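You operate a simulated robot arm through the tools that you are given. There is no shell and no other tool. Be economical: measure what you need, move in short steps, check, and stop when the job is done.

You run a simulated robot arm. Do the job below in one go: nothing can be reset, and whatever is moved stays where it is left.

TASK
Push the yellow drawer shut. Then count the black nozzles on the front of the steel bench, then put as many of the grey sacks from the front of the steel bench on the trestle table. Keep to this order.

It is judged by the outcome, as a careful person would: the job done as asked, and still so three seconds after it is handed in. It fails if anything else is knocked over, pushed out of place, dropped, spilled or broken.

THE ROBOT
A 6-joint arm with a two-finger gripper on a trunk, on a base that drives. Base frame: it is fixed to the floor where the robot stands at the start and does not move with it; the origin is under the middle of the robot, x ahead of it, y to its left, z up; the surface under the hand at the start is at about z = 780. Readings come in mm, rad, newtons and seconds.
Its first joint turns from -2.897 to 2.897 rad. Places, roughly: black nozzle [1000, 750, 750]; trestle table [2100, 3300, 800]; yellow drawer [900, -200, 900]. Payload 2.54 kg.
The tool frame sits at the grasp point between the pads (the TCP): z along the fingers, y along the line on which they close. The tips reach 30 mm beyond it. Largest opening 116 mm; the body of the gripper starts 95 mm behind the TCP.
Orientation is that of the tool frame in the base frame, as a unit quaternion [x, y, z, w]. With the fingers straight down and closing along the base's y, the tool's x points along the base's -x, its y along +y and its z along -z.

THE INTERFACE
- The arm moves only by the tool drive_tool. Its arguments are lists of equal length, an entry for each row: "angular": the turn, a rotation vector about the tool's x, y, z in rad, a list of three; "travel": the shift along the tool's x, y, z in mm, a list of three; "gripper": the gripper command, from -1 (shut) to 1 (fully open), values between in proportion. In form: {"angular": [[rx, ry, rz], ...], "travel": [[dx, dy, dz], ...], "gripper": [gripper, ...]}. A call has 1 to 8 rows; each row is the pose to reach, as a shift and turn from the pose commanded when the call began, along the tool's axes at that moment. Each row takes 0.2 s and may step no farther than 50 mm and 0.15 rad from the row before; otherwise, or with a gripper value out of range, the whole call is refused. A pose out of reach is approached as far as the arm can. The call stops where the force on the tool passes 40 N (or 10 N more than at its start, if that is more) or the arm is blocked; 0.2 s more then pass. The fingers move at their own pace (about 72 mm/s each) and stop on an object; they squeeze with about 41 N. The grip force told is the motor's: it shows also when the fingers shut on nothing. Time passes only in rows, and 0.2 s behind the last, so rows that repeat a pose let the fingers close. It gives the time, the measured TCP pose, the force on the tool (base axes), the opening and the grip force at its end, in the units of the frame above (readings bear some noise), with the torque about the TCP (base axes, N m) and any sound that the robot's microphone picked up.
- Cameras (640 x 400 px; columns grow to the right, rows downward): "scene" is now at [-26.8, 137.6, 1427.2]; the picture's right is [-0.13, -0.99, 0.00], its down [-0.41, 0.05, -0.91] and it looks along [0.90, -0.12, -0.41] (base axes); focal length 280 px, centre (320, 200). "wrist" rides on the gripper at [69, -15, -122] in the tool frame; the picture's right is [0.21, 0.98, 0.00], its down [-0.83, 0.18, -0.53] and it looks along [-0.52, 0.11, 0.85] (tool axes); focal length 251 px, centre (320, 200). There is no depth. A picture from a camera that has moved, and an enlarged one, comes with that camera's place and axes in the base frame and with its lens.
- snapshot(camera): a new picture of that camera. The clock stands still meanwhile.
- drive_base(legs): drives the robot by 1 to 6 legs, each [ahead, left, turn to the left] in mm, mm and rad, along the robot's own axes; the way and the turn of a leg run together, so that a leg with both is an arc; at most 1500 mm and 3.142 rad a leg. The arm and the cameras ride along, it lands a little off, and it stops where it bumps. It gives what a move gives.
- aim_head(pan, tilt): turns the head with the scene camera to pan (to the left, within 2.094 rad either way) and tilt (down, from -0.506 to 1.204), counted from straight ahead of the robot. It gives what a move gives.
- enlarge(camera, box): a new picture of the part [left, top, right, bottom] of that camera's present view, enlarged. The clock stands still meanwhile.
- close_job(): hands the job in; it is judged then, once.

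Go step by step. Nothing tells you exact positions but the pictures and the camera data: compare them with the known pose of the tool, close in by small moves and look again before you grip or let go. The budget is 165 turns and 112 pictures, counting those below and the enlarged ones. Unless the task says otherwise, let go and move clear before handing in, and close with one line.

The tools are called after "Emit:" as a command line: name --argument value ..., lists and objects as JSON in quotes. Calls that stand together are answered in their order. drive_tool: Moves the arm, as the interface text tells. Its arguments: {"type":"object","properties":{"angular":{"type":"array"},"travel":{"type":"array"},"gripper":{"type":"array"}},"required":["angular","travel","gripper"]} The other tools are called the same way: drive_base (legs) drives the base; aim_head (pan, tilt) turns the head that bears the scene camera; snapshot (camera) takes a picture; enlarge (camera, box) takes an enlarged picture of a part of a camera's view; close_job () hands the job in.

At the start:

```text
time_s: 0.0
tool_pos: [625.9, 258.4, 1152.4]
tool_rot: [0.0, 1.0, 0.0, 0.0]
ft_force: [0.8, 1.2, 0.4]
torque: [0.02, 0.03, -0.03]
width: 116.0
grasp_force: 0.0
robot x, y, heading: [-1.1, 2.6, 0.0]
head pan, tilt: [-0.133, 0.422]
```

scene: 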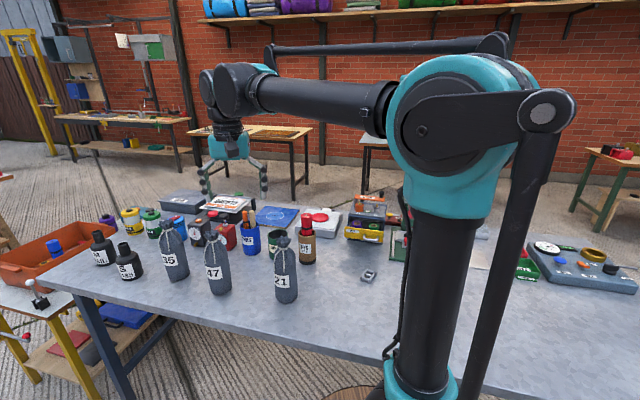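
wrist: 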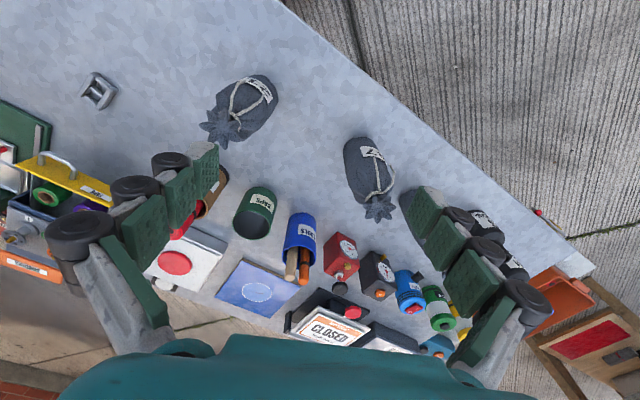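

I see a steel bench with bottles and sacks, with the yellow drawer unit behind the arm. I'll enlarge both regions to read the details.

Emit:
enlarge --camera "scene" --box '[0, 180, 340, 320]'

Emit:
enlarge --camera "scene" --box '[300, 180, 460, 280]'

Emit:
enlarge --camera "wrist" --box '[0, 80, 240, 300]'

```text
1.88 times, centred on (170, 250) of scene
camera zoom: at [-26.8, 137.6, 1427.2], right [-0.13, -0.99, 0.0], down [-0.41, 0.05, -0.91], along [0.9, -0.12, -0.41], focal length 527 px, centre (602, 106)
```

zoom: 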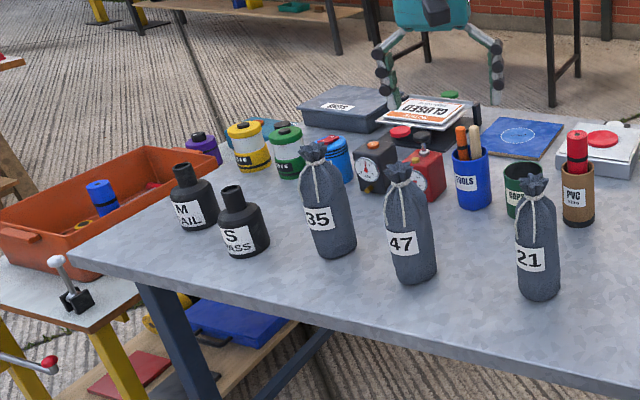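

```text
4.00 times, centred on (380, 230) of scene
camera zoom: at [-26.8, 137.6, 1427.2], right [-0.13, -0.99, 0.0], down [-0.41, 0.05, -0.91], along [0.9, -0.12, -0.41], focal length 1120 px, centre (80, 80)
```

zoom: 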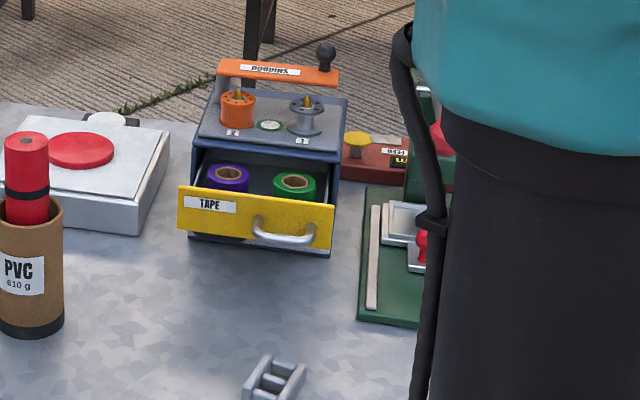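

```text
1.82 times, centred on (120, 190) of wrist
camera zoom: at [556.8, 242.6, 1274.4], right [-0.21, 0.98, 0.0], down [0.83, 0.18, 0.53], along [0.52, 0.11, -0.85], focal length 457 px, centre (684, 218)
```

zoom: 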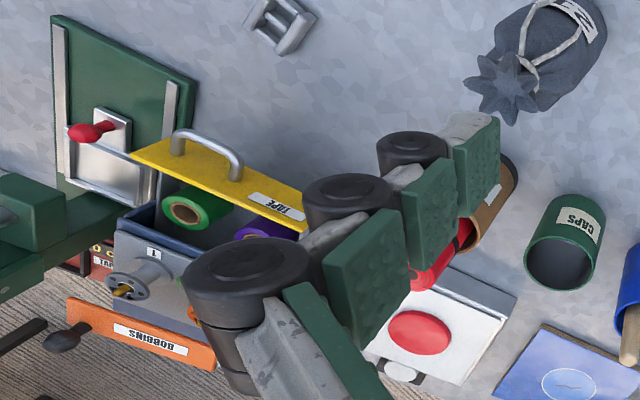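

The drawer's handle works out at about [823, -165, 873] from the two views, and the drawer is open by about 90 mm along [0.92, -0.40]. I'll bring the closed hand up in front of it, turned square to the panel, staying high for now.

Emit:
drive_tool --angular '[[0, 0, 0.0515], [0, 0, 0.103], [0, 0, 0.1545], [0, 0, 0.206], [0, 0, 0.2575], [0, 0, 0.309], [0, 0, 0.3605], [0, 0, 0.412]]' --travel '[[-15, -45, 0], [-30, -90, 0], [-45, -135, 0], [-60, -180, 0], [-75, -225, 0], [-90, -270, 0], [-105, -315, 0], [-120, -360, 0]]' --gripper '[-1, -1, -1, -1, -1, -1, -1, -1]'

Emit:
snapshot --camera "wrist"

Emit:
snapshot --camera "scene"

```text
time_s: 1.8
tool_pos: [746.4, -103.8, 1152.8]
tool_rot: [0.204, 0.979, 0.0, 0.0]
ft_force: [-0.6, -0.3, 0.2]
torque: [-0.03, 0.01, -0.03]
width: 0.3
grasp_force: 28.8
robot x, y, heading: [1.9, -2.9, -0.001]
head pan, tilt: [-0.133, 0.422]
```

```text
106 pictures are left
camera wrist: at [677.8, -89.6, 1274.5], right [0.19, 0.98, 0.0], down [0.83, -0.16, 0.53], along [0.52, -0.1, -0.85], focal length 251 px, centre (320, 200)
```

wrist: 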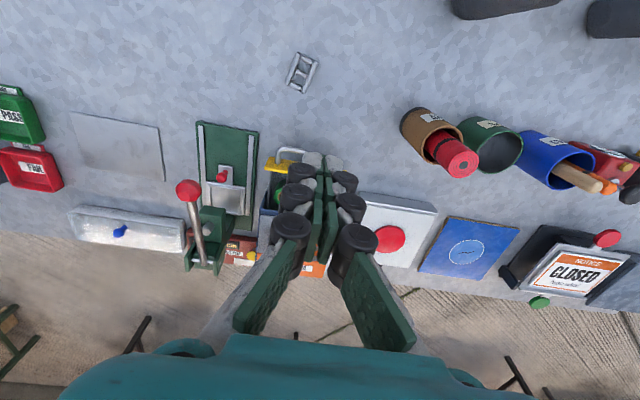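

```text
105 pictures are left
camera scene: at [-27.2, 137.9, 1427.1], right [-0.13, -0.99, 0.0], down [-0.41, 0.05, -0.91], along [0.9, -0.12, -0.41], focal length 280 px, centre (320, 200)
```

scene: 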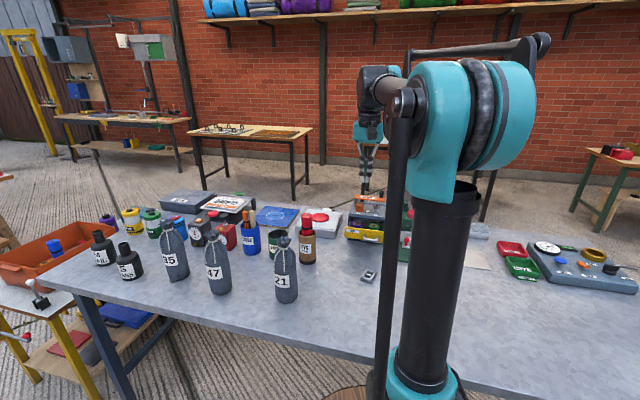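

The press lever's red knob is about 120 mm to the right of the push line, so there is room. I'll line up with the handle and lower to z≈885, still about 95 mm in front of it.

Emit:
drive_tool --angular '[[0, 0, 0], [0, 0, 0], [0, 0, 0], [0, 0, 0], [0, 0, 0], [0, 0, 0], [0, 0, 0]]' --travel '[[0, -12, 20], [0, -25, 60], [0, -25, 105], [0, -25, 150], [0, -25, 195], [0, -25, 235], [0, -25, 267]]' --gripper '[-1, -1, -1, -1, -1, -1, -1]'

Emit:
snapshot --camera "wrist"

Emit:
enlarge --camera "scene" --box '[300, 160, 460, 260]'

```text
time_s: 3.4
tool_pos: [735.4, -125.3, 886.5]
tool_rot: [0.204, 0.979, 0.0, 0.0]
ft_force: [0.3, 0.2, -0.5]
torque: [-0.03, -0.03, 0.0]
width: 0.1
grasp_force: 28.8
robot x, y, heading: [0.5, -2.8, 0.004]
head pan, tilt: [-0.133, 0.422]
```

```text
104 pictures are left
camera wrist: at [666.7, -111.7, 1008.5], right [0.19, 0.98, 0.0], down [0.83, -0.16, 0.53], along [0.52, -0.1, -0.85], focal length 251 px, centre (320, 200)
```

wrist: 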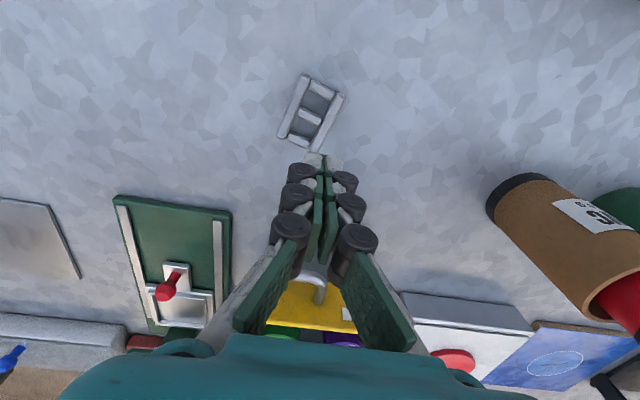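

```text
4.00 times, centred on (380, 210) of scene
camera zoom: at [-26.9, 137.6, 1427.2], right [-0.13, -0.99, 0.0], down [-0.41, 0.05, -0.91], along [0.9, -0.12, -0.41], focal length 1120 px, centre (80, 160)
```

zoom: 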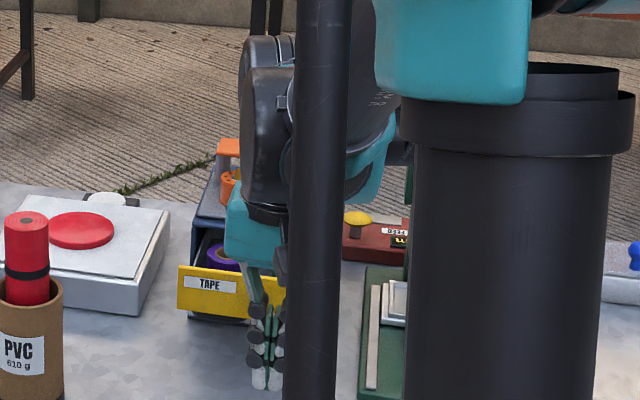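

The fingers line up with the handle. I'll push forward along the panel normal, slowing at contact.

Emit:
drive_tool --angular '[[0, 0, 0], [0, 0, 0], [0, 0, 0], [0, 0, 0], [0, 0, 0], [0, 0, 0], [0, 0, 0], [0, 0, 0]]' --travel '[[-35, 0, 0], [-65, 0, 0], [-80, 0, 0], [-95, 0, 0], [-110, 0, 0], [-125, 0, 0], [-140, 0, 0], [-155, 0, 0]]' --gripper '[-1, -1, -1, -1, -1, -1, -1, -1]'

Emit:
snapshot --camera "wrist"

Emit:
enlarge --camera "scene" --box '[300, 160, 460, 260]'

```text
time_s: 5.2
tool_pos: [876.7, -188.0, 886.4]
tool_rot: [0.205, 0.979, 0.001, -0.002]
ft_force: [-31.5, 10.1, -10.4]
torque: [0.25, 0.73, 0.1]
width: 5.9
grasp_force: 28.9
robot x, y, heading: [-1.3, -1.0, -0.004]
head pan, tilt: [-0.133, 0.422]
```

```text
102 pictures are left
camera wrist: at [807.1, -173.8, 1008.0], right [0.19, 0.98, 0.0], down [0.83, -0.17, 0.53], along [0.52, -0.1, -0.85], focal length 251 px, centre (320, 200)
```

wrist: 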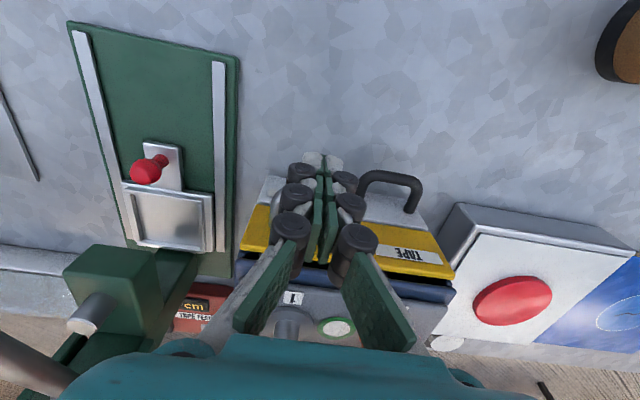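

```text
4.00 times, centred on (380, 210) of scene
camera zoom: at [-27.8, 138.0, 1427.1], right [-0.13, -0.99, 0.0], down [-0.41, 0.05, -0.91], along [0.9, -0.12, -0.41], focal length 1120 px, centre (80, 160)
```

zoom: 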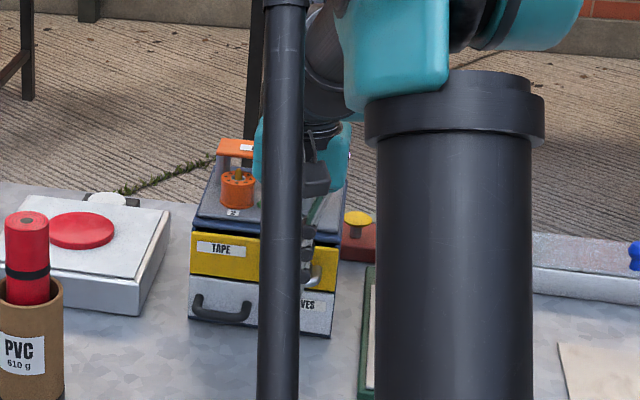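

The drawer is nearly in and the force is rising. I'll push a few more millimetres to check that it is seated.

Emit:
drive_tool --angular '[[0, 0, 0], [0, 0, 0], [0, 0, 0], [0, 0, 0]]' --travel '[[-4, 0, 0], [-8, 0, 0], [-12, 0, 0], [-16, 0, 0]]' --gripper '[-1, -1, -1, -1]'

Emit:
enlarge --camera "wrist" --box '[220, 150, 460, 300]'

```text
time_s: 5.5
tool_pos: [876.2, -188.7, 884.9]
tool_rot: [0.205, 0.979, 0.0, -0.004]
ft_force: [-7.8, 3.5, 1.6]
torque: [0.06, 0.15, 0.06]
width: 0.2
grasp_force: 28.6
robot x, y, heading: [-3.5, 1.6, 0.004]
head pan, tilt: [-0.133, 0.422]
stopped in row 1: the force on the tool passed its limit at 51 N (the readings are from after the stop); the commanded pose is now the measured one
```

```text
2.67 times, centred on (340, 225) of wrist
camera zoom: at [807.3, -173.9, 1007.7], right [0.19, 0.98, 0.0], down [0.83, -0.17, 0.53], along [0.52, -0.1, -0.85], focal length 670 px, centre (267, 133)
```

zoom: 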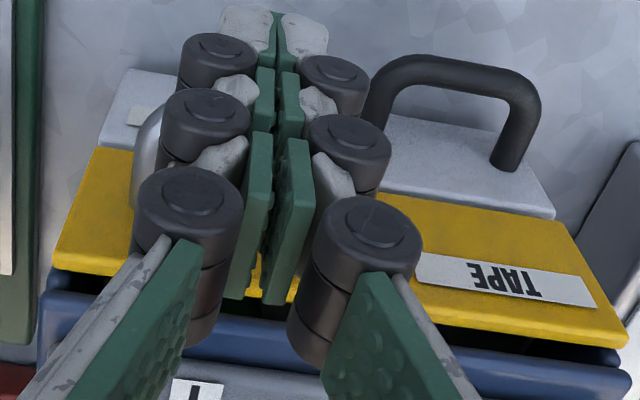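

It stopped hard. I'll back off and inspect the front to see whether it is fully closed.

Emit:
drive_tool --angular '[[0, 0, 0], [0, 0, 0], [0, 0, 0], [0, 0, 0], [0, 0, 0]]' --travel '[[20, 0, 0], [60, 0, 0], [100, 0, 0], [120, 0, -40], [120, 0, -80]]' --gripper '[-1, -1, -1, -1, -1]'

Emit:
snapshot --camera "wrist"

Emit:
enlarge --camera "scene" --box '[300, 160, 460, 260]'

```text
time_s: 6.7
tool_pos: [764.3, -139.3, 966.1]
tool_rot: [0.205, 0.979, 0.0, -0.004]
ft_force: [0.1, 0.3, -0.8]
torque: [0.03, 0.0, -0.01]
width: 0.0
grasp_force: 27.9
robot x, y, heading: [-1.9, -1.4, 0.003]
head pan, tilt: [-0.133, 0.422]
```

```text
99 pictures are left
camera wrist: at [695.3, -125.9, 1088.1], right [0.19, 0.98, 0.0], down [0.83, -0.17, 0.53], along [0.52, -0.1, -0.85], focal length 251 px, centre (320, 200)
```

wrist: 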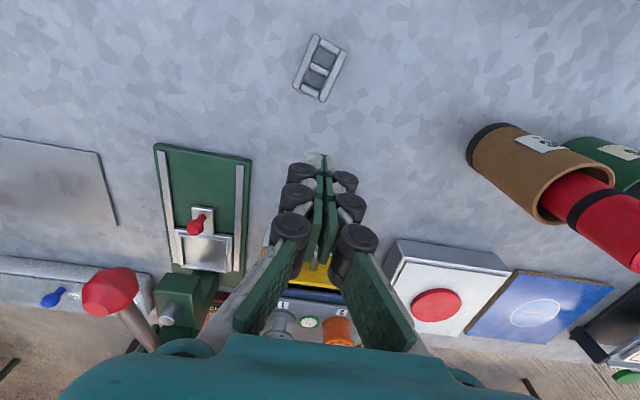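

```text
4.00 times, centred on (380, 210) of scene
camera zoom: at [-27.1, 137.7, 1427.2], right [-0.13, -0.99, 0.0], down [-0.41, 0.05, -0.91], along [0.9, -0.12, -0.41], focal length 1120 px, centre (80, 160)
```

zoom: 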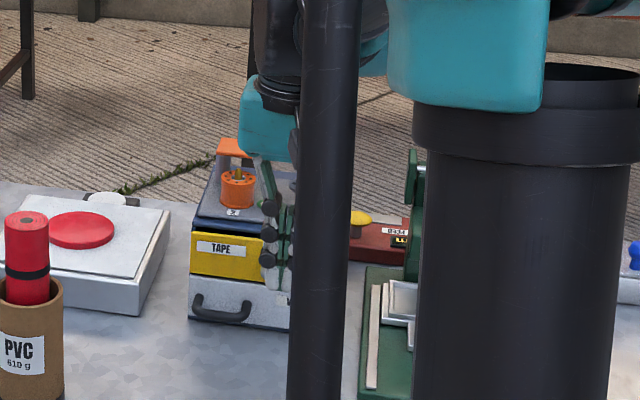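

The yellow front is flush with the grey drawer beneath it. I'll raise the hand clear and look right and left with the head to count nozzles and plan the drive.

Emit:
drive_tool --angular '[[0, 0, -0.08], [0, 0, -0.16], [0, 0, -0.24], [0, 0, -0.32], [0, 0, -0.4], [0, 0, -0.41], [0, 0, -0.41], [0, 0, -0.41]]' --travel '[[15, 15, -40], [30, 30, -80], [45, 50, -115], [60, 70, -150], [75, 100, -185], [90, 145, -185], [105, 190, -185], [120, 235, -185]]' --gripper '[-1, -1, -1, -1, -1, -1, 0, 1]'

Emit:
aim_head --pan 0.45 --tilt 0.5

Emit:
snapshot --camera "scene"

Emit:
aim_head --pan 1.2 --tilt 0.3

Emit:
snapshot --camera "scene"

Emit:
aim_head --pan -0.6 --tilt 0.5

Emit:
snapshot --camera "scene"

```text
time_s: 8.5
tool_pos: [751.4, 119.4, 1153.2]
tool_rot: [0.002, 1.0, 0.0, -0.004]
ft_force: [-0.3, -1.0, 0.1]
torque: [0.06, -0.01, 0.0]
width: 73.5
grasp_force: 0.1
robot x, y, heading: [1.3, 2.8, -0.0]
head pan, tilt: [-0.133, 0.422]
```

```text
time_s: 9.5
tool_pos: [753.2, 119.6, 1153.9]
tool_rot: [0.001, 1.0, 0.001, -0.004]
ft_force: [0.4, -0.2, -0.2]
torque: [0.04, -0.01, -0.02]
width: 116.1
grasp_force: 0.0
robot x, y, heading: [-4.2, -0.3, -0.001]
head pan, tilt: [0.45, 0.499]
```

```text
97 pictures are left
camera scene: at [-36.8, 189.5, 1420.2], right [0.43, -0.9, 0.0], down [-0.43, -0.21, -0.88], along [0.79, 0.38, -0.48], focal length 280 px, centre (320, 200)
```

scene: 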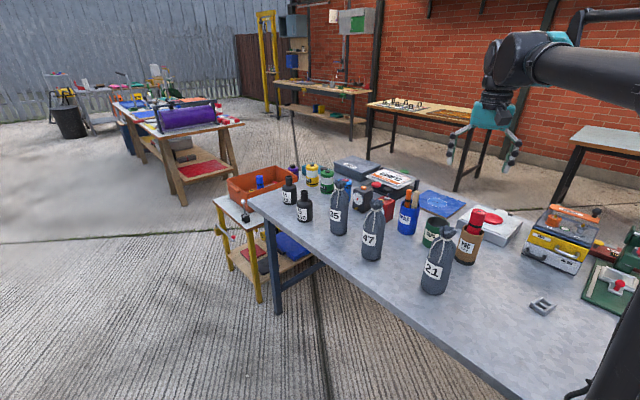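

```text
time_s: 10.6
tool_pos: [751.8, 117.8, 1153.0]
tool_rot: [0.001, 1.0, 0.0, -0.003]
ft_force: [-0.2, 0.4, -0.3]
torque: [0.0, -0.03, -0.01]
width: 116.3
grasp_force: 0.1
robot x, y, heading: [1.2, -0.1, -0.004]
head pan, tilt: [1.201, 0.3]
```

```text
96 pictures are left
camera scene: at [-84.9, 237.0, 1438.6], right [0.93, -0.36, 0.0], down [-0.11, -0.28, -0.96], along [0.35, 0.89, -0.3], focal length 280 px, centre (320, 200)
```

scene: 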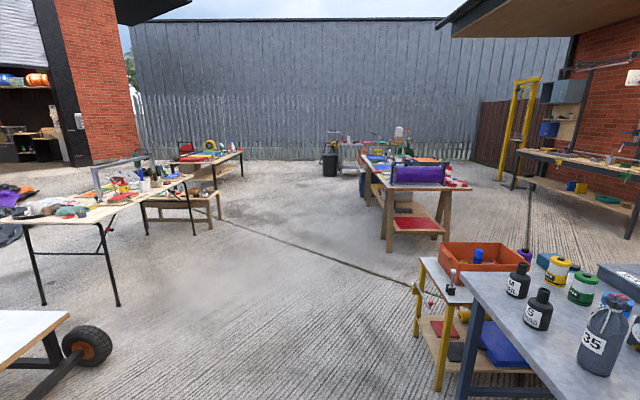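

```text
time_s: 12.4
tool_pos: [751.8, 120.0, 1154.2]
tool_rot: [0.001, 1.0, 0.0, -0.004]
ft_force: [0.1, 0.6, -0.5]
torque: [0.0, -0.04, -0.02]
width: 115.9
grasp_force: 0.1
robot x, y, heading: [0.6, 1.8, 0.002]
head pan, tilt: [-0.6, 0.499]
```

```text
95 pictures are left
camera scene: at [-43.7, 98.6, 1420.2], right [-0.56, -0.83, 0.0], down [-0.4, 0.27, -0.88], along [0.72, -0.5, -0.48], focal length 280 px, centre (320, 200)
```

scene: 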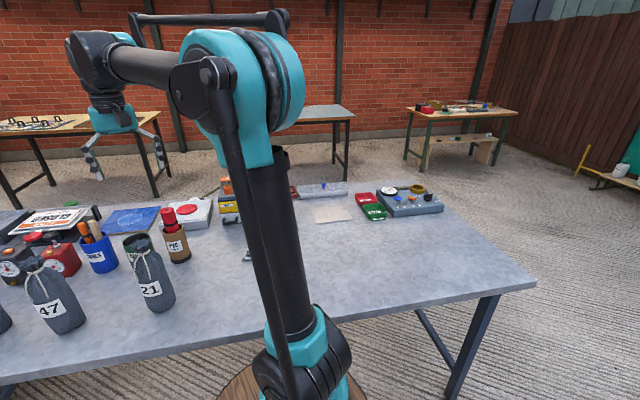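

From here I see two black nozzles (M and S) at the left front of the bench, three sacks (35, 47, 21), and the trestle table with the purple item beyond to the left. I'll zoom in on the nozzles and the trestle table.

Emit:
aim_head --pan 0.8 --tilt 0.4

Emit:
enlarge --camera "scene" --box '[240, 180, 560, 380]'

Emit:
enlarge --camera "scene" --box '[180, 80, 400, 220]'

Emit:
snapshot --camera "wrist"

```text
time_s: 13.9
tool_pos: [751.9, 119.8, 1153.4]
tool_rot: [0.0, 1.0, 0.001, -0.004]
ft_force: [-0.3, -0.5, 0.1]
torque: [0.0, -0.01, -0.01]
width: 115.9
grasp_force: 0.0
robot x, y, heading: [-0.2, 0.9, 0.003]
head pan, tilt: [0.799, 0.4]
```

```text
2.00 times, centred on (400, 280) of scene
camera zoom: at [-54.2, 216.3, 1429.3], right [0.72, -0.7, 0.0], down [-0.27, -0.28, -0.92], along [0.64, 0.66, -0.39], focal length 560 px, centre (160, 40)
```

zoom: 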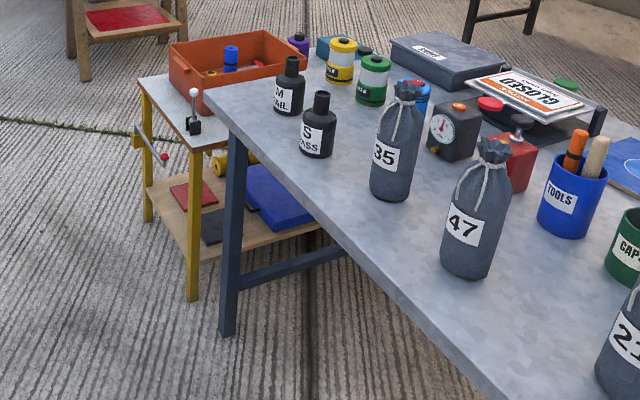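

```text
2.86 times, centred on (290, 150) of scene
camera zoom: at [-54.2, 216.3, 1429.3], right [0.72, -0.7, 0.0], down [-0.27, -0.28, -0.92], along [0.64, 0.66, -0.39], focal length 800 px, centre (406, 343)
```

zoom: 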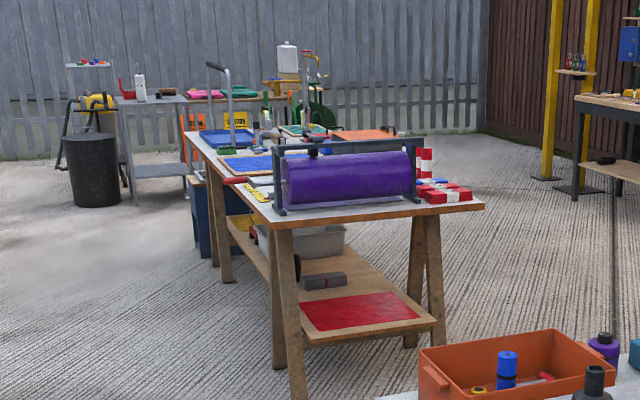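

```text
92 pictures are left
camera wrist: at [683.7, 104.5, 1275.2], right [-0.21, 0.98, 0.0], down [0.83, 0.18, 0.53], along [0.52, 0.12, -0.85], focal length 251 px, centre (320, 200)
```

wrist: 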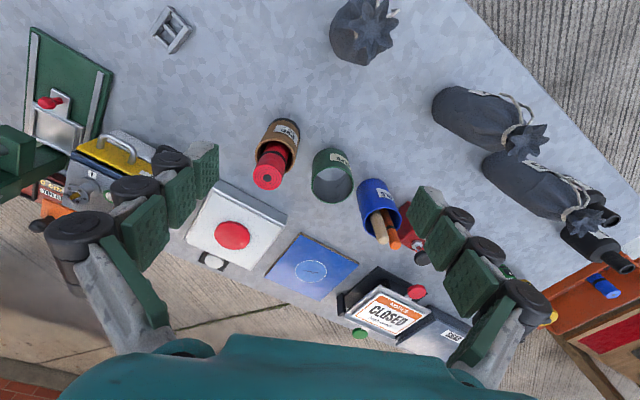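

There are exactly two black nozzles, so two sacks go to the trestle table. I'll start with sack 21, at roughly [668, 148] with its top at about z 995, and centre the open hand above it.

Emit:
drive_tool --angular '[[0, 0, 0], [0, 0, 0], [0, 0, 0]]' --travel '[[42, 14, 0], [84, 28, 0], [84, 28, 40]]' --gripper '[1, 1, 1]'

Emit:
aim_head --pan 0.1 --tilt 0.5

Emit:
snapshot --camera "wrist"

Emit:
snapshot --camera "scene"

```text
time_s: 14.7
tool_pos: [668.1, 148.4, 1112.7]
tool_rot: [0.001, 1.0, 0.001, -0.003]
ft_force: [0.0, -0.3, -0.3]
torque: [0.01, -0.01, -0.01]
width: 115.6
grasp_force: 0.1
robot x, y, heading: [-2.6, -3.9, 0.01]
head pan, tilt: [0.799, 0.4]
```

```text
time_s: 15.8
tool_pos: [668.6, 148.5, 1112.5]
tool_rot: [0.002, 1.0, 0.0, -0.003]
ft_force: [0.2, -0.1, 0.2]
torque: [0.03, 0.03, 0.02]
width: 115.8
grasp_force: 0.1
robot x, y, heading: [-2.7, -0.4, -0.001]
head pan, tilt: [0.099, 0.499]
```

```text
91 pictures are left
camera wrist: at [600.5, 133.5, 1235.2], right [-0.21, 0.98, 0.0], down [0.83, 0.18, 0.53], along [0.52, 0.12, -0.85], focal length 251 px, centre (320, 200)
```

wrist: 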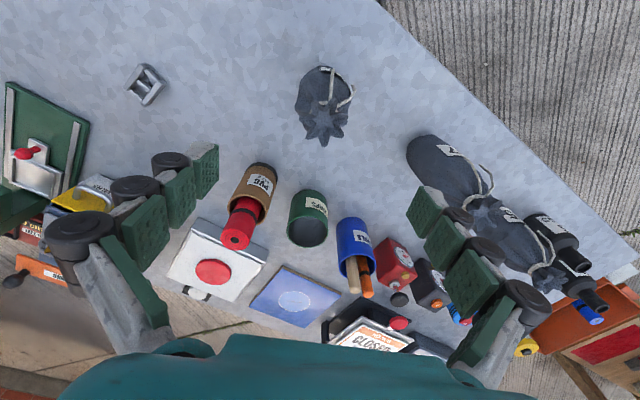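

```text
90 pictures are left
camera scene: at [-28.3, 159.1, 1420.2], right [0.1, -0.99, 0.0], down [-0.48, -0.05, -0.88], along [0.87, 0.09, -0.48], focal length 280 px, centre (320, 200)
```

scene: 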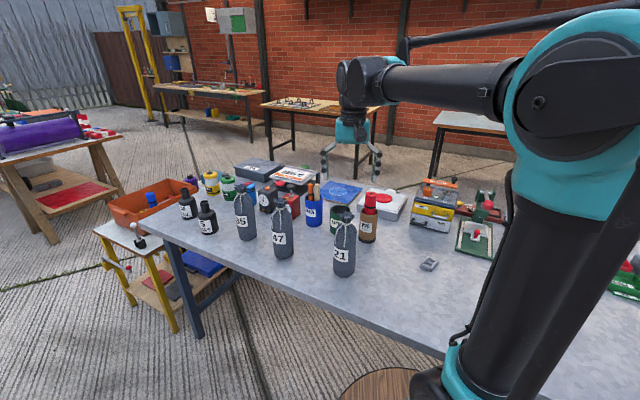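

The drawer is visibly shut. Sack 21 is centred at about [666, 152], so I'll descend around it to z≈915, keeping the palm clear of its top.

Emit:
drive_tool --angular '[[0, 0, 0], [0, 0, 0], [0, 0, 0], [0, 0, 0], [0, 0, 0], [0, 0, 0]]' --travel '[[2, 4, 40], [2, 4, 80], [2, 4, 110], [2, 4, 140], [2, 4, 170], [2, 4, 197]]' --gripper '[1, 1, 1, 1, 1, 1]'

Emit:
snapshot --camera "wrist"

Emit:
enlarge --camera "scene" --box '[270, 150, 430, 300]'

```text
time_s: 17.2
tool_pos: [665.2, 156.6, 917.4]
tool_rot: [0.001, 1.0, 0.001, -0.004]
ft_force: [0.5, 1.3, 0.1]
torque: [-0.01, -0.02, 0.03]
width: 115.9
grasp_force: 0.1
robot x, y, heading: [0.2, -1.3, 0.004]
head pan, tilt: [0.099, 0.499]
```

```text
89 pictures are left
camera wrist: at [596.8, 140.1, 1039.1], right [-0.21, 0.98, 0.0], down [0.83, 0.18, 0.53], along [0.52, 0.12, -0.85], focal length 251 px, centre (320, 200)
```

wrist: 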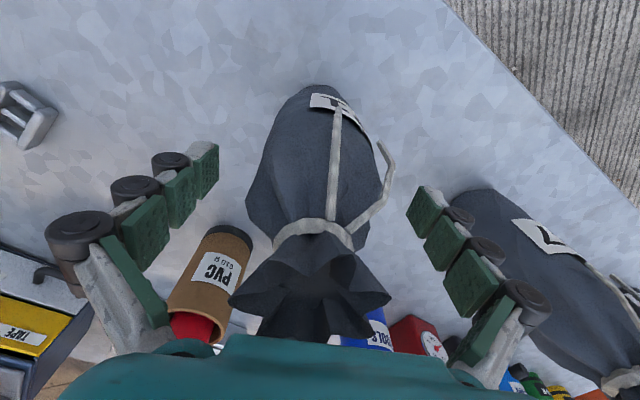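

```text
2.67 times, centred on (350, 225) of scene
camera zoom: at [-28.3, 159.0, 1420.2], right [0.1, -0.99, 0.0], down [-0.48, -0.05, -0.88], along [0.87, 0.09, -0.48], focal length 747 px, centre (240, 133)
```

zoom: 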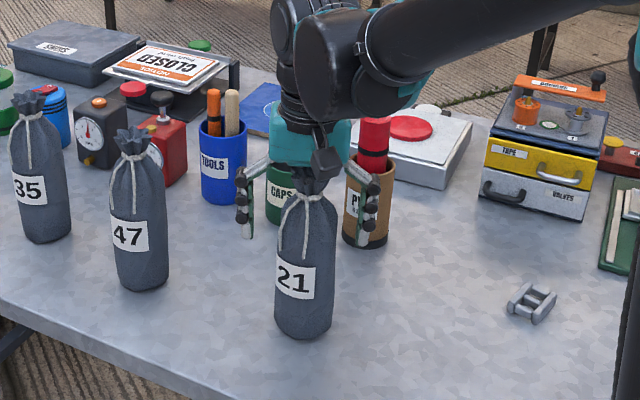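

The fingers straddle the sack but sit on its sloping shoulder, and going straight down would bring the palm onto its top. I'll tilt the hand back by 0.6 rad and go lower, so the pads take the full body.

Emit:
drive_tool --angular '[[0, -0.12, 0], [0, -0.24, 0], [0, -0.36, 0], [0, -0.48, 0], [0, -0.6, 0], [0, -0.6, 0]]' --travel '[[3, -1, 4], [3, -2, 10], [3, -3, 18], [3, -3, 26], [3, -3, 36], [3, -3, 46]]' --gripper '[1, 1, 1, 1, 1, 1]'

Emit:
snapshot --camera "wrist"

Emit:
enlarge --camera "scene" --box '[270, 150, 430, 300]'

```text
time_s: 18.1
tool_pos: [665.0, 154.2, 900.2]
tool_rot: [0.001, 0.982, 0.001, 0.188]
ft_force: [1.3, -3.1, 33.4]
torque: [-0.01, 0.87, 0.08]
width: 116.1
grasp_force: 0.1
robot x, y, heading: [-4.1, -2.5, 0.0]
head pan, tilt: [0.099, 0.499]
stopped in row 4: the force on the tool passed its limit at 78 N (the readings are from after the stop); the commanded pose is now the measured one
```

```text
87 pictures are left
camera wrist: at [555.7, 138.2, 986.8], right [-0.2, 0.98, -0.08], down [0.57, 0.18, 0.8], along [0.8, 0.11, -0.59], focal length 251 px, centre (320, 200)
```

wrist: 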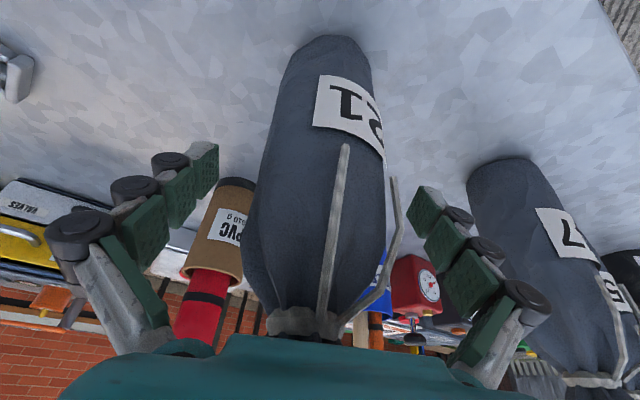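

```text
2.67 times, centred on (350, 225) of scene
camera zoom: at [-29.3, 158.6, 1420.2], right [0.1, -1.0, 0.0], down [-0.48, -0.05, -0.88], along [0.87, 0.09, -0.48], focal length 747 px, centre (240, 133)
```

zoom: 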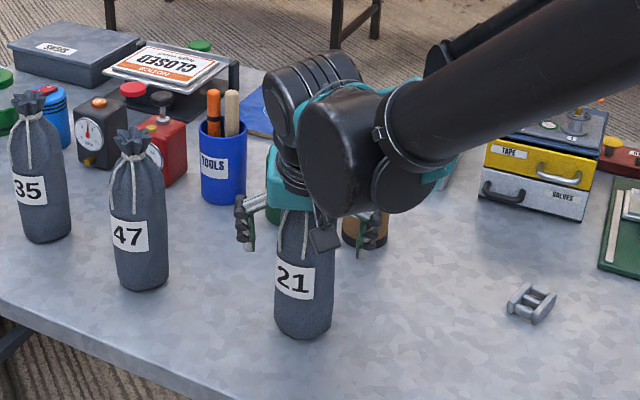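

The palm touched the sack's top, but the sack still stands. I'll back off along the fingers, tilt further to 0.8 rad while clear, then come in diagonally.

Emit:
drive_tool --angular '[[0, 0, 0], [0, 0, 0], [0, -0.14, 0], [0, -0.28, 0], [0, -0.42, 0]]' --travel '[[0, 0, -20], [2, 0, -45], [14, 0, -42], [24, 0, -36], [33, 0, -28]]' --gripper '[1, 1, 1, 1, 1]'

Emit:
snapshot --camera "wrist"

Emit:
enlarge --camera "scene" --box '[270, 150, 430, 300]'

```text
time_s: 19.3
tool_pos: [625.1, 153.3, 912.3]
tool_rot: [0.001, 0.922, 0.001, 0.388]
ft_force: [0.1, 0.3, 0.7]
torque: [-0.02, 0.01, 0.02]
width: 115.9
grasp_force: 0.1
robot x, y, heading: [1.5, -2.2, 0.0]
head pan, tilt: [0.099, 0.499]
```

```text
85 pictures are left
camera wrist: at [489.8, 137.7, 947.0], right [-0.15, 0.98, -0.15], down [0.19, 0.18, 0.96], along [0.97, 0.11, -0.22], focal length 251 px, centre (320, 200)
```

wrist: 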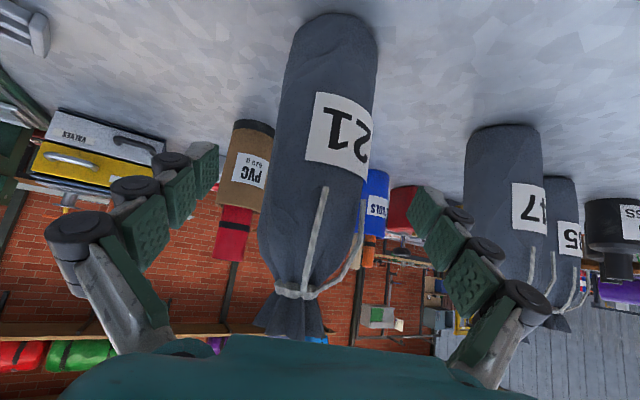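

```text
2.67 times, centred on (350, 225) of scene
camera zoom: at [-28.1, 159.0, 1420.2], right [0.1, -0.99, 0.0], down [-0.48, -0.05, -0.88], along [0.87, 0.09, -0.48], focal length 747 px, centre (240, 133)
```

zoom: 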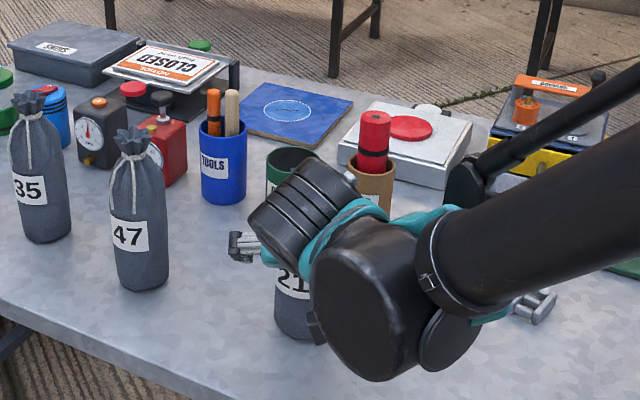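

The sack is still upright and centred between the fingers. I'll move in 55 mm along the fingers.

Emit:
drive_tool --angular '[[0, 0, 0], [0, 0, 0], [0, 0, 0]]' --travel '[[0, 0, 20], [0, 0, 40], [1, 0, 55]]' --gripper '[1, 1, 1]'

Emit:
snapshot --camera "wrist"

```text
time_s: 20.1
tool_pos: [664.5, 153.1, 870.9]
tool_rot: [0.0, 0.921, 0.001, 0.389]
ft_force: [0.0, -1.0, -0.5]
torque: [0.01, 0.04, -0.01]
width: 116.0
grasp_force: 0.1
robot x, y, heading: [0.2, 3.0, -0.001]
head pan, tilt: [0.099, 0.499]
```

```text
83 pictures are left
camera wrist: at [529.1, 138.5, 907.4], right [-0.15, 0.98, -0.15], down [0.2, 0.18, 0.96], along [0.97, 0.11, -0.22], focal length 251 px, centre (320, 200)
```

wrist: 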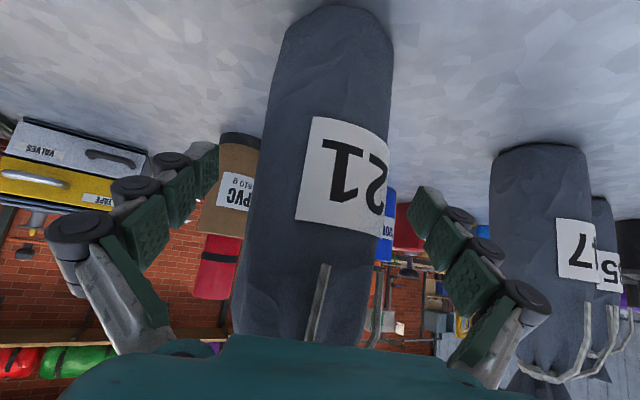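

Fingers straddle the full body with no contact. I'll close the gripper.

Emit:
drive_tool --angular '[[0, 0, 0], [0, 0, 0], [0, 0, 0], [0, 0, 0], [0, 0, 0]]' --travel '[[0, 0, 0], [0, 0, 0], [0, 0, 0], [0, 0, 0], [0, 0, 0]]' --gripper '[0.5, 0, -0.5, -1, -1]'

Emit:
snapshot --camera "wrist"

```text
time_s: 21.3
tool_pos: [664.9, 152.2, 872.2]
tool_rot: [0.001, 0.922, 0.0, 0.387]
ft_force: [-0.9, -2.2, 4.1]
torque: [-0.38, 0.11, -0.06]
width: 66.2
grasp_force: 40.9
robot x, y, heading: [-3.4, -0.4, 0.003]
head pan, tilt: [0.099, 0.499]
```

```text
82 pictures are left
camera wrist: at [528.8, 138.2, 907.6], right [-0.15, 0.98, -0.15], down [0.2, 0.18, 0.96], along [0.97, 0.11, -0.22], focal length 251 px, centre (320, 200)
```

wrist: 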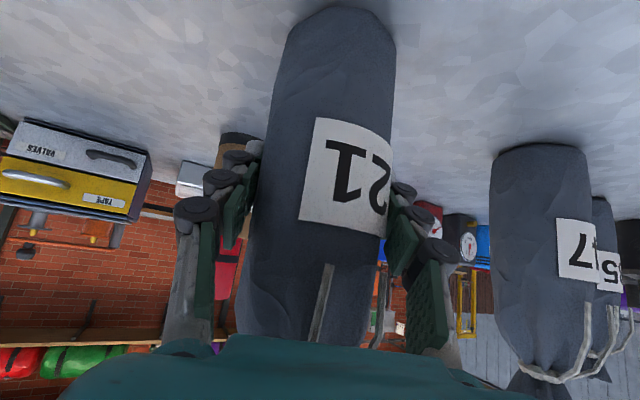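

Gripped at 66 mm. I'll lift straight up about 160 mm.

Emit:
drive_tool --angular '[[0, 0, 0], [0, 0, 0], [0, 0, 0], [0, 0, 0], [0, 0, 0], [0, 0, 0]]' --travel '[[-7, 0, -7], [-21, 0, -21], [-43, 0, -42], [-65, 0, -63], [-90, 0, -87], [-115, 0, -112]]' --gripper '[-1, -1, -1, -1, -1, -1]'

Emit:
snapshot --camera "wrist"

Emit:
snapshot --camera "scene"

```text
time_s: 22.7
tool_pos: [664.4, 152.0, 1032.6]
tool_rot: [0.001, 0.922, 0.0, 0.387]
ft_force: [-0.4, -0.7, -5.0]
torque: [0.0, 0.0, -0.02]
width: 66.1
grasp_force: 40.7
robot x, y, heading: [-1.2, -1.3, -0.003]
head pan, tilt: [0.099, 0.499]
```

```text
81 pictures are left
camera wrist: at [528.8, 137.8, 1069.5], right [-0.15, 0.98, -0.15], down [0.2, 0.18, 0.96], along [0.97, 0.11, -0.22], focal length 251 px, centre (320, 200)
```

wrist: 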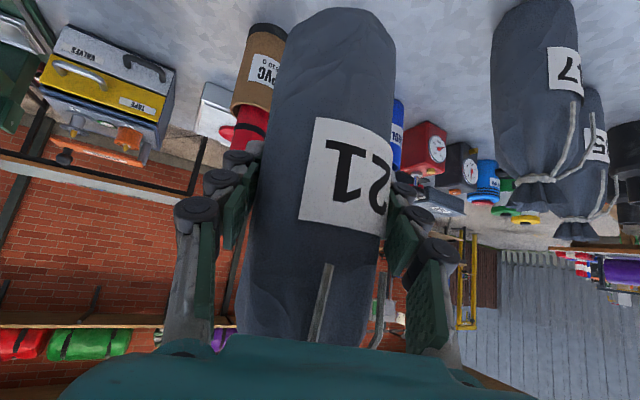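

```text
80 pictures are left
camera scene: at [-28.0, 159.1, 1420.2], right [0.1, -0.99, 0.0], down [-0.48, -0.05, -0.88], along [0.87, 0.09, -0.48], focal length 280 px, centre (320, 200)
```

scene: 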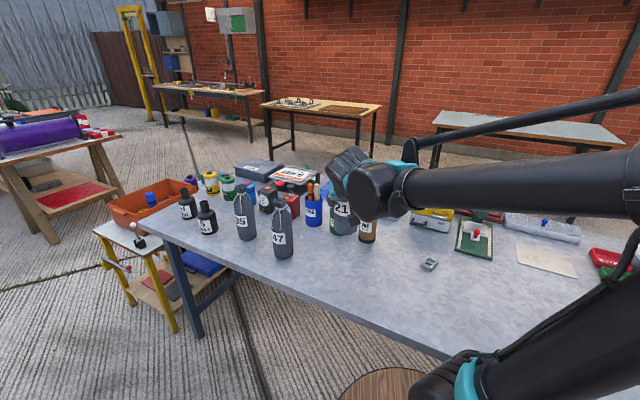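

The sack is held and clear. I'll back away from the bench and drive left towards the trestle table, then look.

Emit:
drive_base --legs '[[-350, 0, 0], [0, 1500, 0], [300, 1500, 0]]'

Emit:
aim_head --pan 0.1 --tilt 0.35

Emit:
snapshot --camera "scene"

```text
refused: leg 3 is longer than a leg can be; nothing moved
```

```text
time_s: 23.4
tool_pos: [664.8, 152.1, 1033.1]
tool_rot: [0.002, 0.922, 0.0, 0.388]
ft_force: [-0.2, 0.6, -5.5]
torque: [-0.01, 0.01, 0.02]
width: 65.8
grasp_force: 41.4
robot x, y, heading: [-1.0, -0.9, -0.003]
head pan, tilt: [0.099, 0.351]
```

```text
79 pictures are left
camera scene: at [-25.9, 159.3, 1433.8], right [0.1, -0.99, 0.0], down [-0.34, -0.03, -0.94], along [0.93, 0.09, -0.34], focal length 280 px, centre (320, 200)
```

scene: 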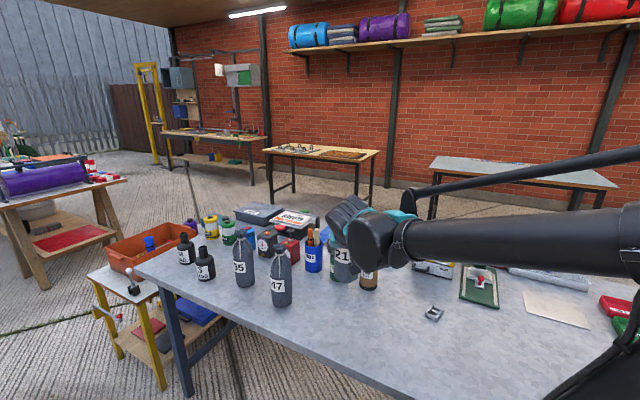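

The third leg was too long, so nothing moved. I'll repeat with shorter legs.

Emit:
drive_base --legs '[[-350, 0, 0], [0, 1500, 0], [300, 1400, 0]]'

Emit:
snapshot --camera "scene"

```text
time_s: 39.5
tool_pos: [650.6, 3051.1, 1033.1]
tool_rot: [0.012, 0.922, -0.005, 0.387]
ft_force: [0.5, 0.1, -4.3]
torque: [0.03, -0.03, -0.01]
width: 65.8
grasp_force: 40.7
robot x, y, heading: [-16.8, 2917.9, -0.021]
head pan, tilt: [0.099, 0.351]
```

```text
78 pictures are left
camera scene: at [-39.6, 3073.5, 1433.9], right [0.08, -1.0, 0.0], down [-0.34, -0.03, -0.94], along [0.94, 0.07, -0.34], focal length 280 px, centre (320, 200)
```

scene: 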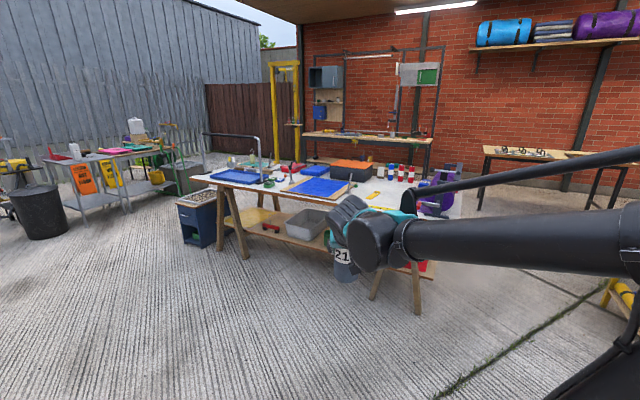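

I'm facing the trestle table's long side; next I'll zoom in to find free space on its top.

Emit:
enlarge --camera "scene" --box '[180, 120, 480, 300]'

```text
2.13 times, centred on (330, 210) of scene
camera zoom: at [-39.6, 3073.5, 1433.9], right [0.08, -1.0, 0.0], down [-0.34, -0.03, -0.94], along [0.94, 0.07, -0.34], focal length 598 px, centre (299, 179)
```

zoom: 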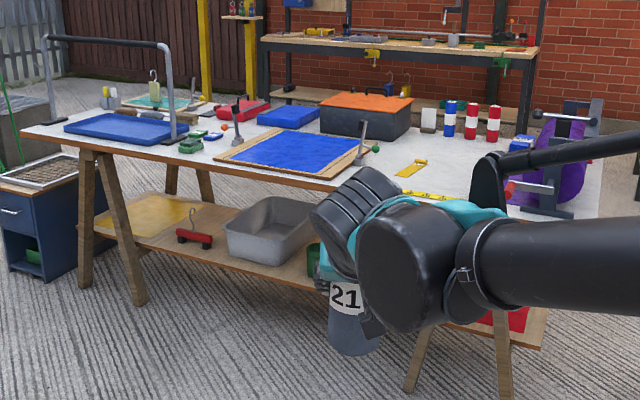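

The free area is between the blue-tarp board and the purple roller, around [1700, 2700]. I'll turn to face the table squarely and drive closer, stopping short to look again.

Emit:
drive_base --legs '[[0, 0, -0.347], [743, 274, 0]]'

Emit:
aim_head --pan 0.0 --tilt 0.5

Emit:
snapshot --camera "scene"

```text
time_s: 44.9
tool_pos: [1456.8, 2797.3, 1033.6]
tool_rot: [0.171, 0.906, -0.072, 0.381]
ft_force: [0.8, -0.1, -5.7]
torque: [0.0, 0.0, -0.01]
width: 65.7
grasp_force: 41.2
robot x, y, heading: [780.6, 2896.1, -0.371]
head pan, tilt: [0.099, 0.351]
```

```text
time_s: 45.6
tool_pos: [1458.1, 2798.4, 1032.9]
tool_rot: [0.171, 0.906, -0.072, 0.381]
ft_force: [-0.7, -0.2, -5.7]
torque: [0.0, 0.02, 0.01]
width: 65.8
grasp_force: 40.8
robot x, y, heading: [785.9, 2897.5, -0.369]
head pan, tilt: [0.0, 0.499]
```

```text
76 pictures are left
camera scene: at [810.8, 3047.0, 1420.2], right [-0.36, -0.93, 0.0], down [-0.45, 0.17, -0.88], along [0.82, -0.32, -0.48], focal length 280 px, centre (320, 200)
```

scene: 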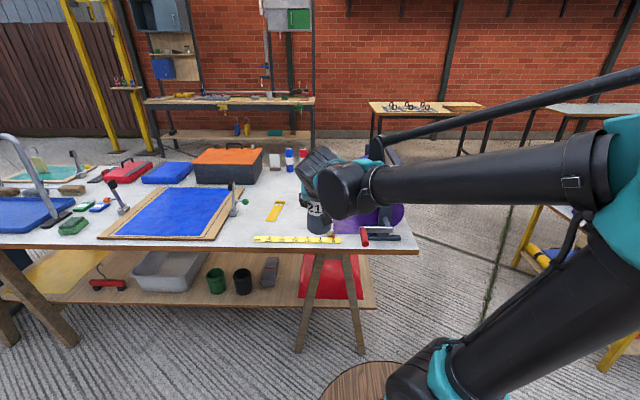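

The free space is around the small yellow set-square, left of the roller. I'll zoom in from both cameras.

Emit:
enlarge --camera "scene" --box '[200, 140, 420, 270]'

Emit:
snapshot --camera "wrist"

```text
2.91 times, centred on (310, 205) of scene
camera zoom: at [810.8, 3047.0, 1420.2], right [-0.36, -0.93, 0.0], down [-0.45, 0.17, -0.88], along [0.82, -0.32, -0.48], focal length 815 px, centre (349, 186)
```

zoom: 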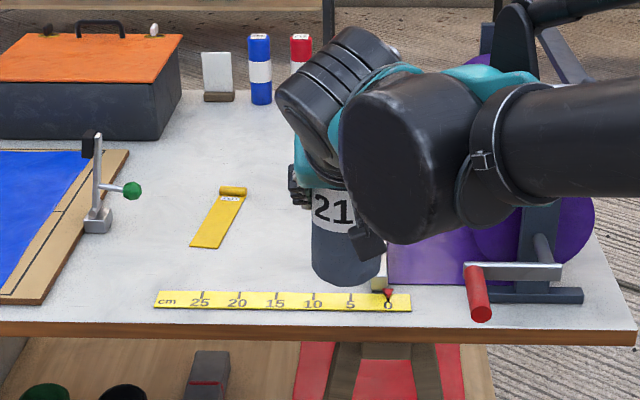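

```text
74 pictures are left
camera wrist: at [1324.9, 2834.1, 1069.1], right [0.21, 0.96, -0.15], down [0.25, 0.1, 0.96], along [0.94, -0.24, -0.22], focal length 251 px, centre (320, 200)
```

wrist: 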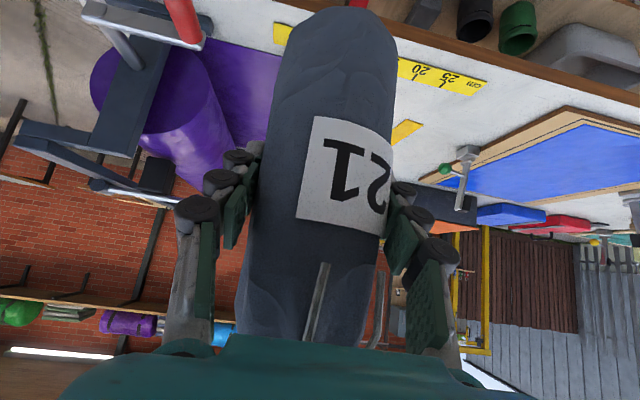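

The table top comes out at z≈785. The best free spots are left of the set-square for the first sack, and between the square and the roller for the second. I'll drive in and over towards the first spot with the sack held high.

Emit:
drive_base --legs '[[0, 265, 0], [220, 0, 0]]'

Emit:
snapshot --camera "scene"

Emit:
snapshot --camera "wrist"

```text
time_s: 48.8
tool_pos: [1755.8, 2983.1, 1032.4]
tool_rot: [0.164, 0.907, -0.069, 0.382]
ft_force: [0.6, 0.1, -5.6]
torque: [0.0, -0.03, -0.03]
width: 65.5
grasp_force: 40.5
robot x, y, heading: [1078.0, 3069.4, -0.36]
head pan, tilt: [0.0, 0.499]
```

```text
73 pictures are left
camera scene: at [1105.8, 3222.4, 1420.2], right [-0.35, -0.94, 0.0], down [-0.45, 0.17, -0.88], along [0.82, -0.31, -0.48], focal length 280 px, centre (320, 200)
```

scene: 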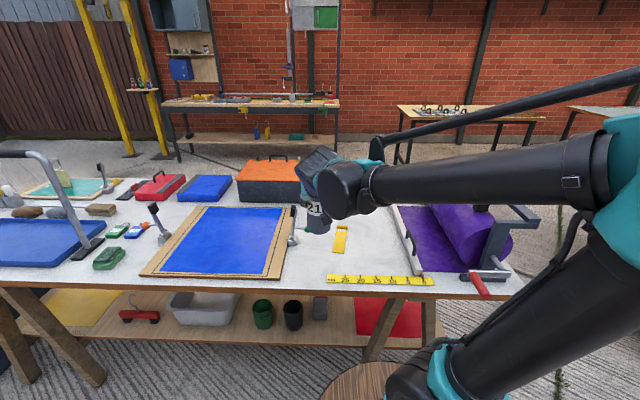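

```text
72 pictures are left
camera wrist: at [1622.8, 3016.6, 1069.1], right [0.2, 0.97, -0.15], down [0.25, 0.1, 0.96], along [0.95, -0.23, -0.22], focal length 251 px, centre (320, 200)
```

wrist: 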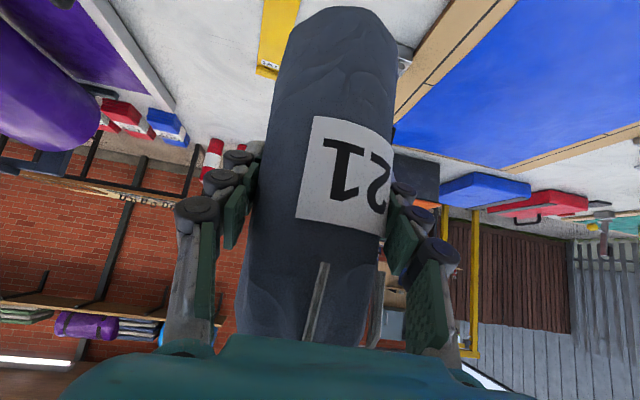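

Now the spot is close; I'll zoom in on it from here to recompute the coordinates.

Emit:
enlarge --camera "scene" --box '[270, 190, 430, 290]'

```text
4.00 times, centred on (350, 240) of scene
camera zoom: at [1105.8, 3222.4, 1420.2], right [-0.35, -0.94, 0.0], down [-0.45, 0.17, -0.88], along [0.82, -0.31, -0.48], focal length 1120 px, centre (200, 40)
```

zoom: 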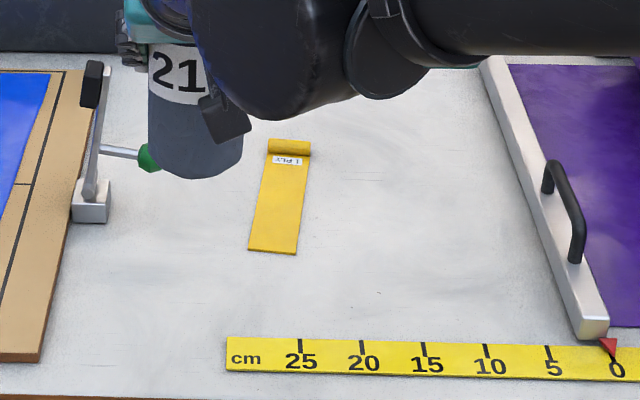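

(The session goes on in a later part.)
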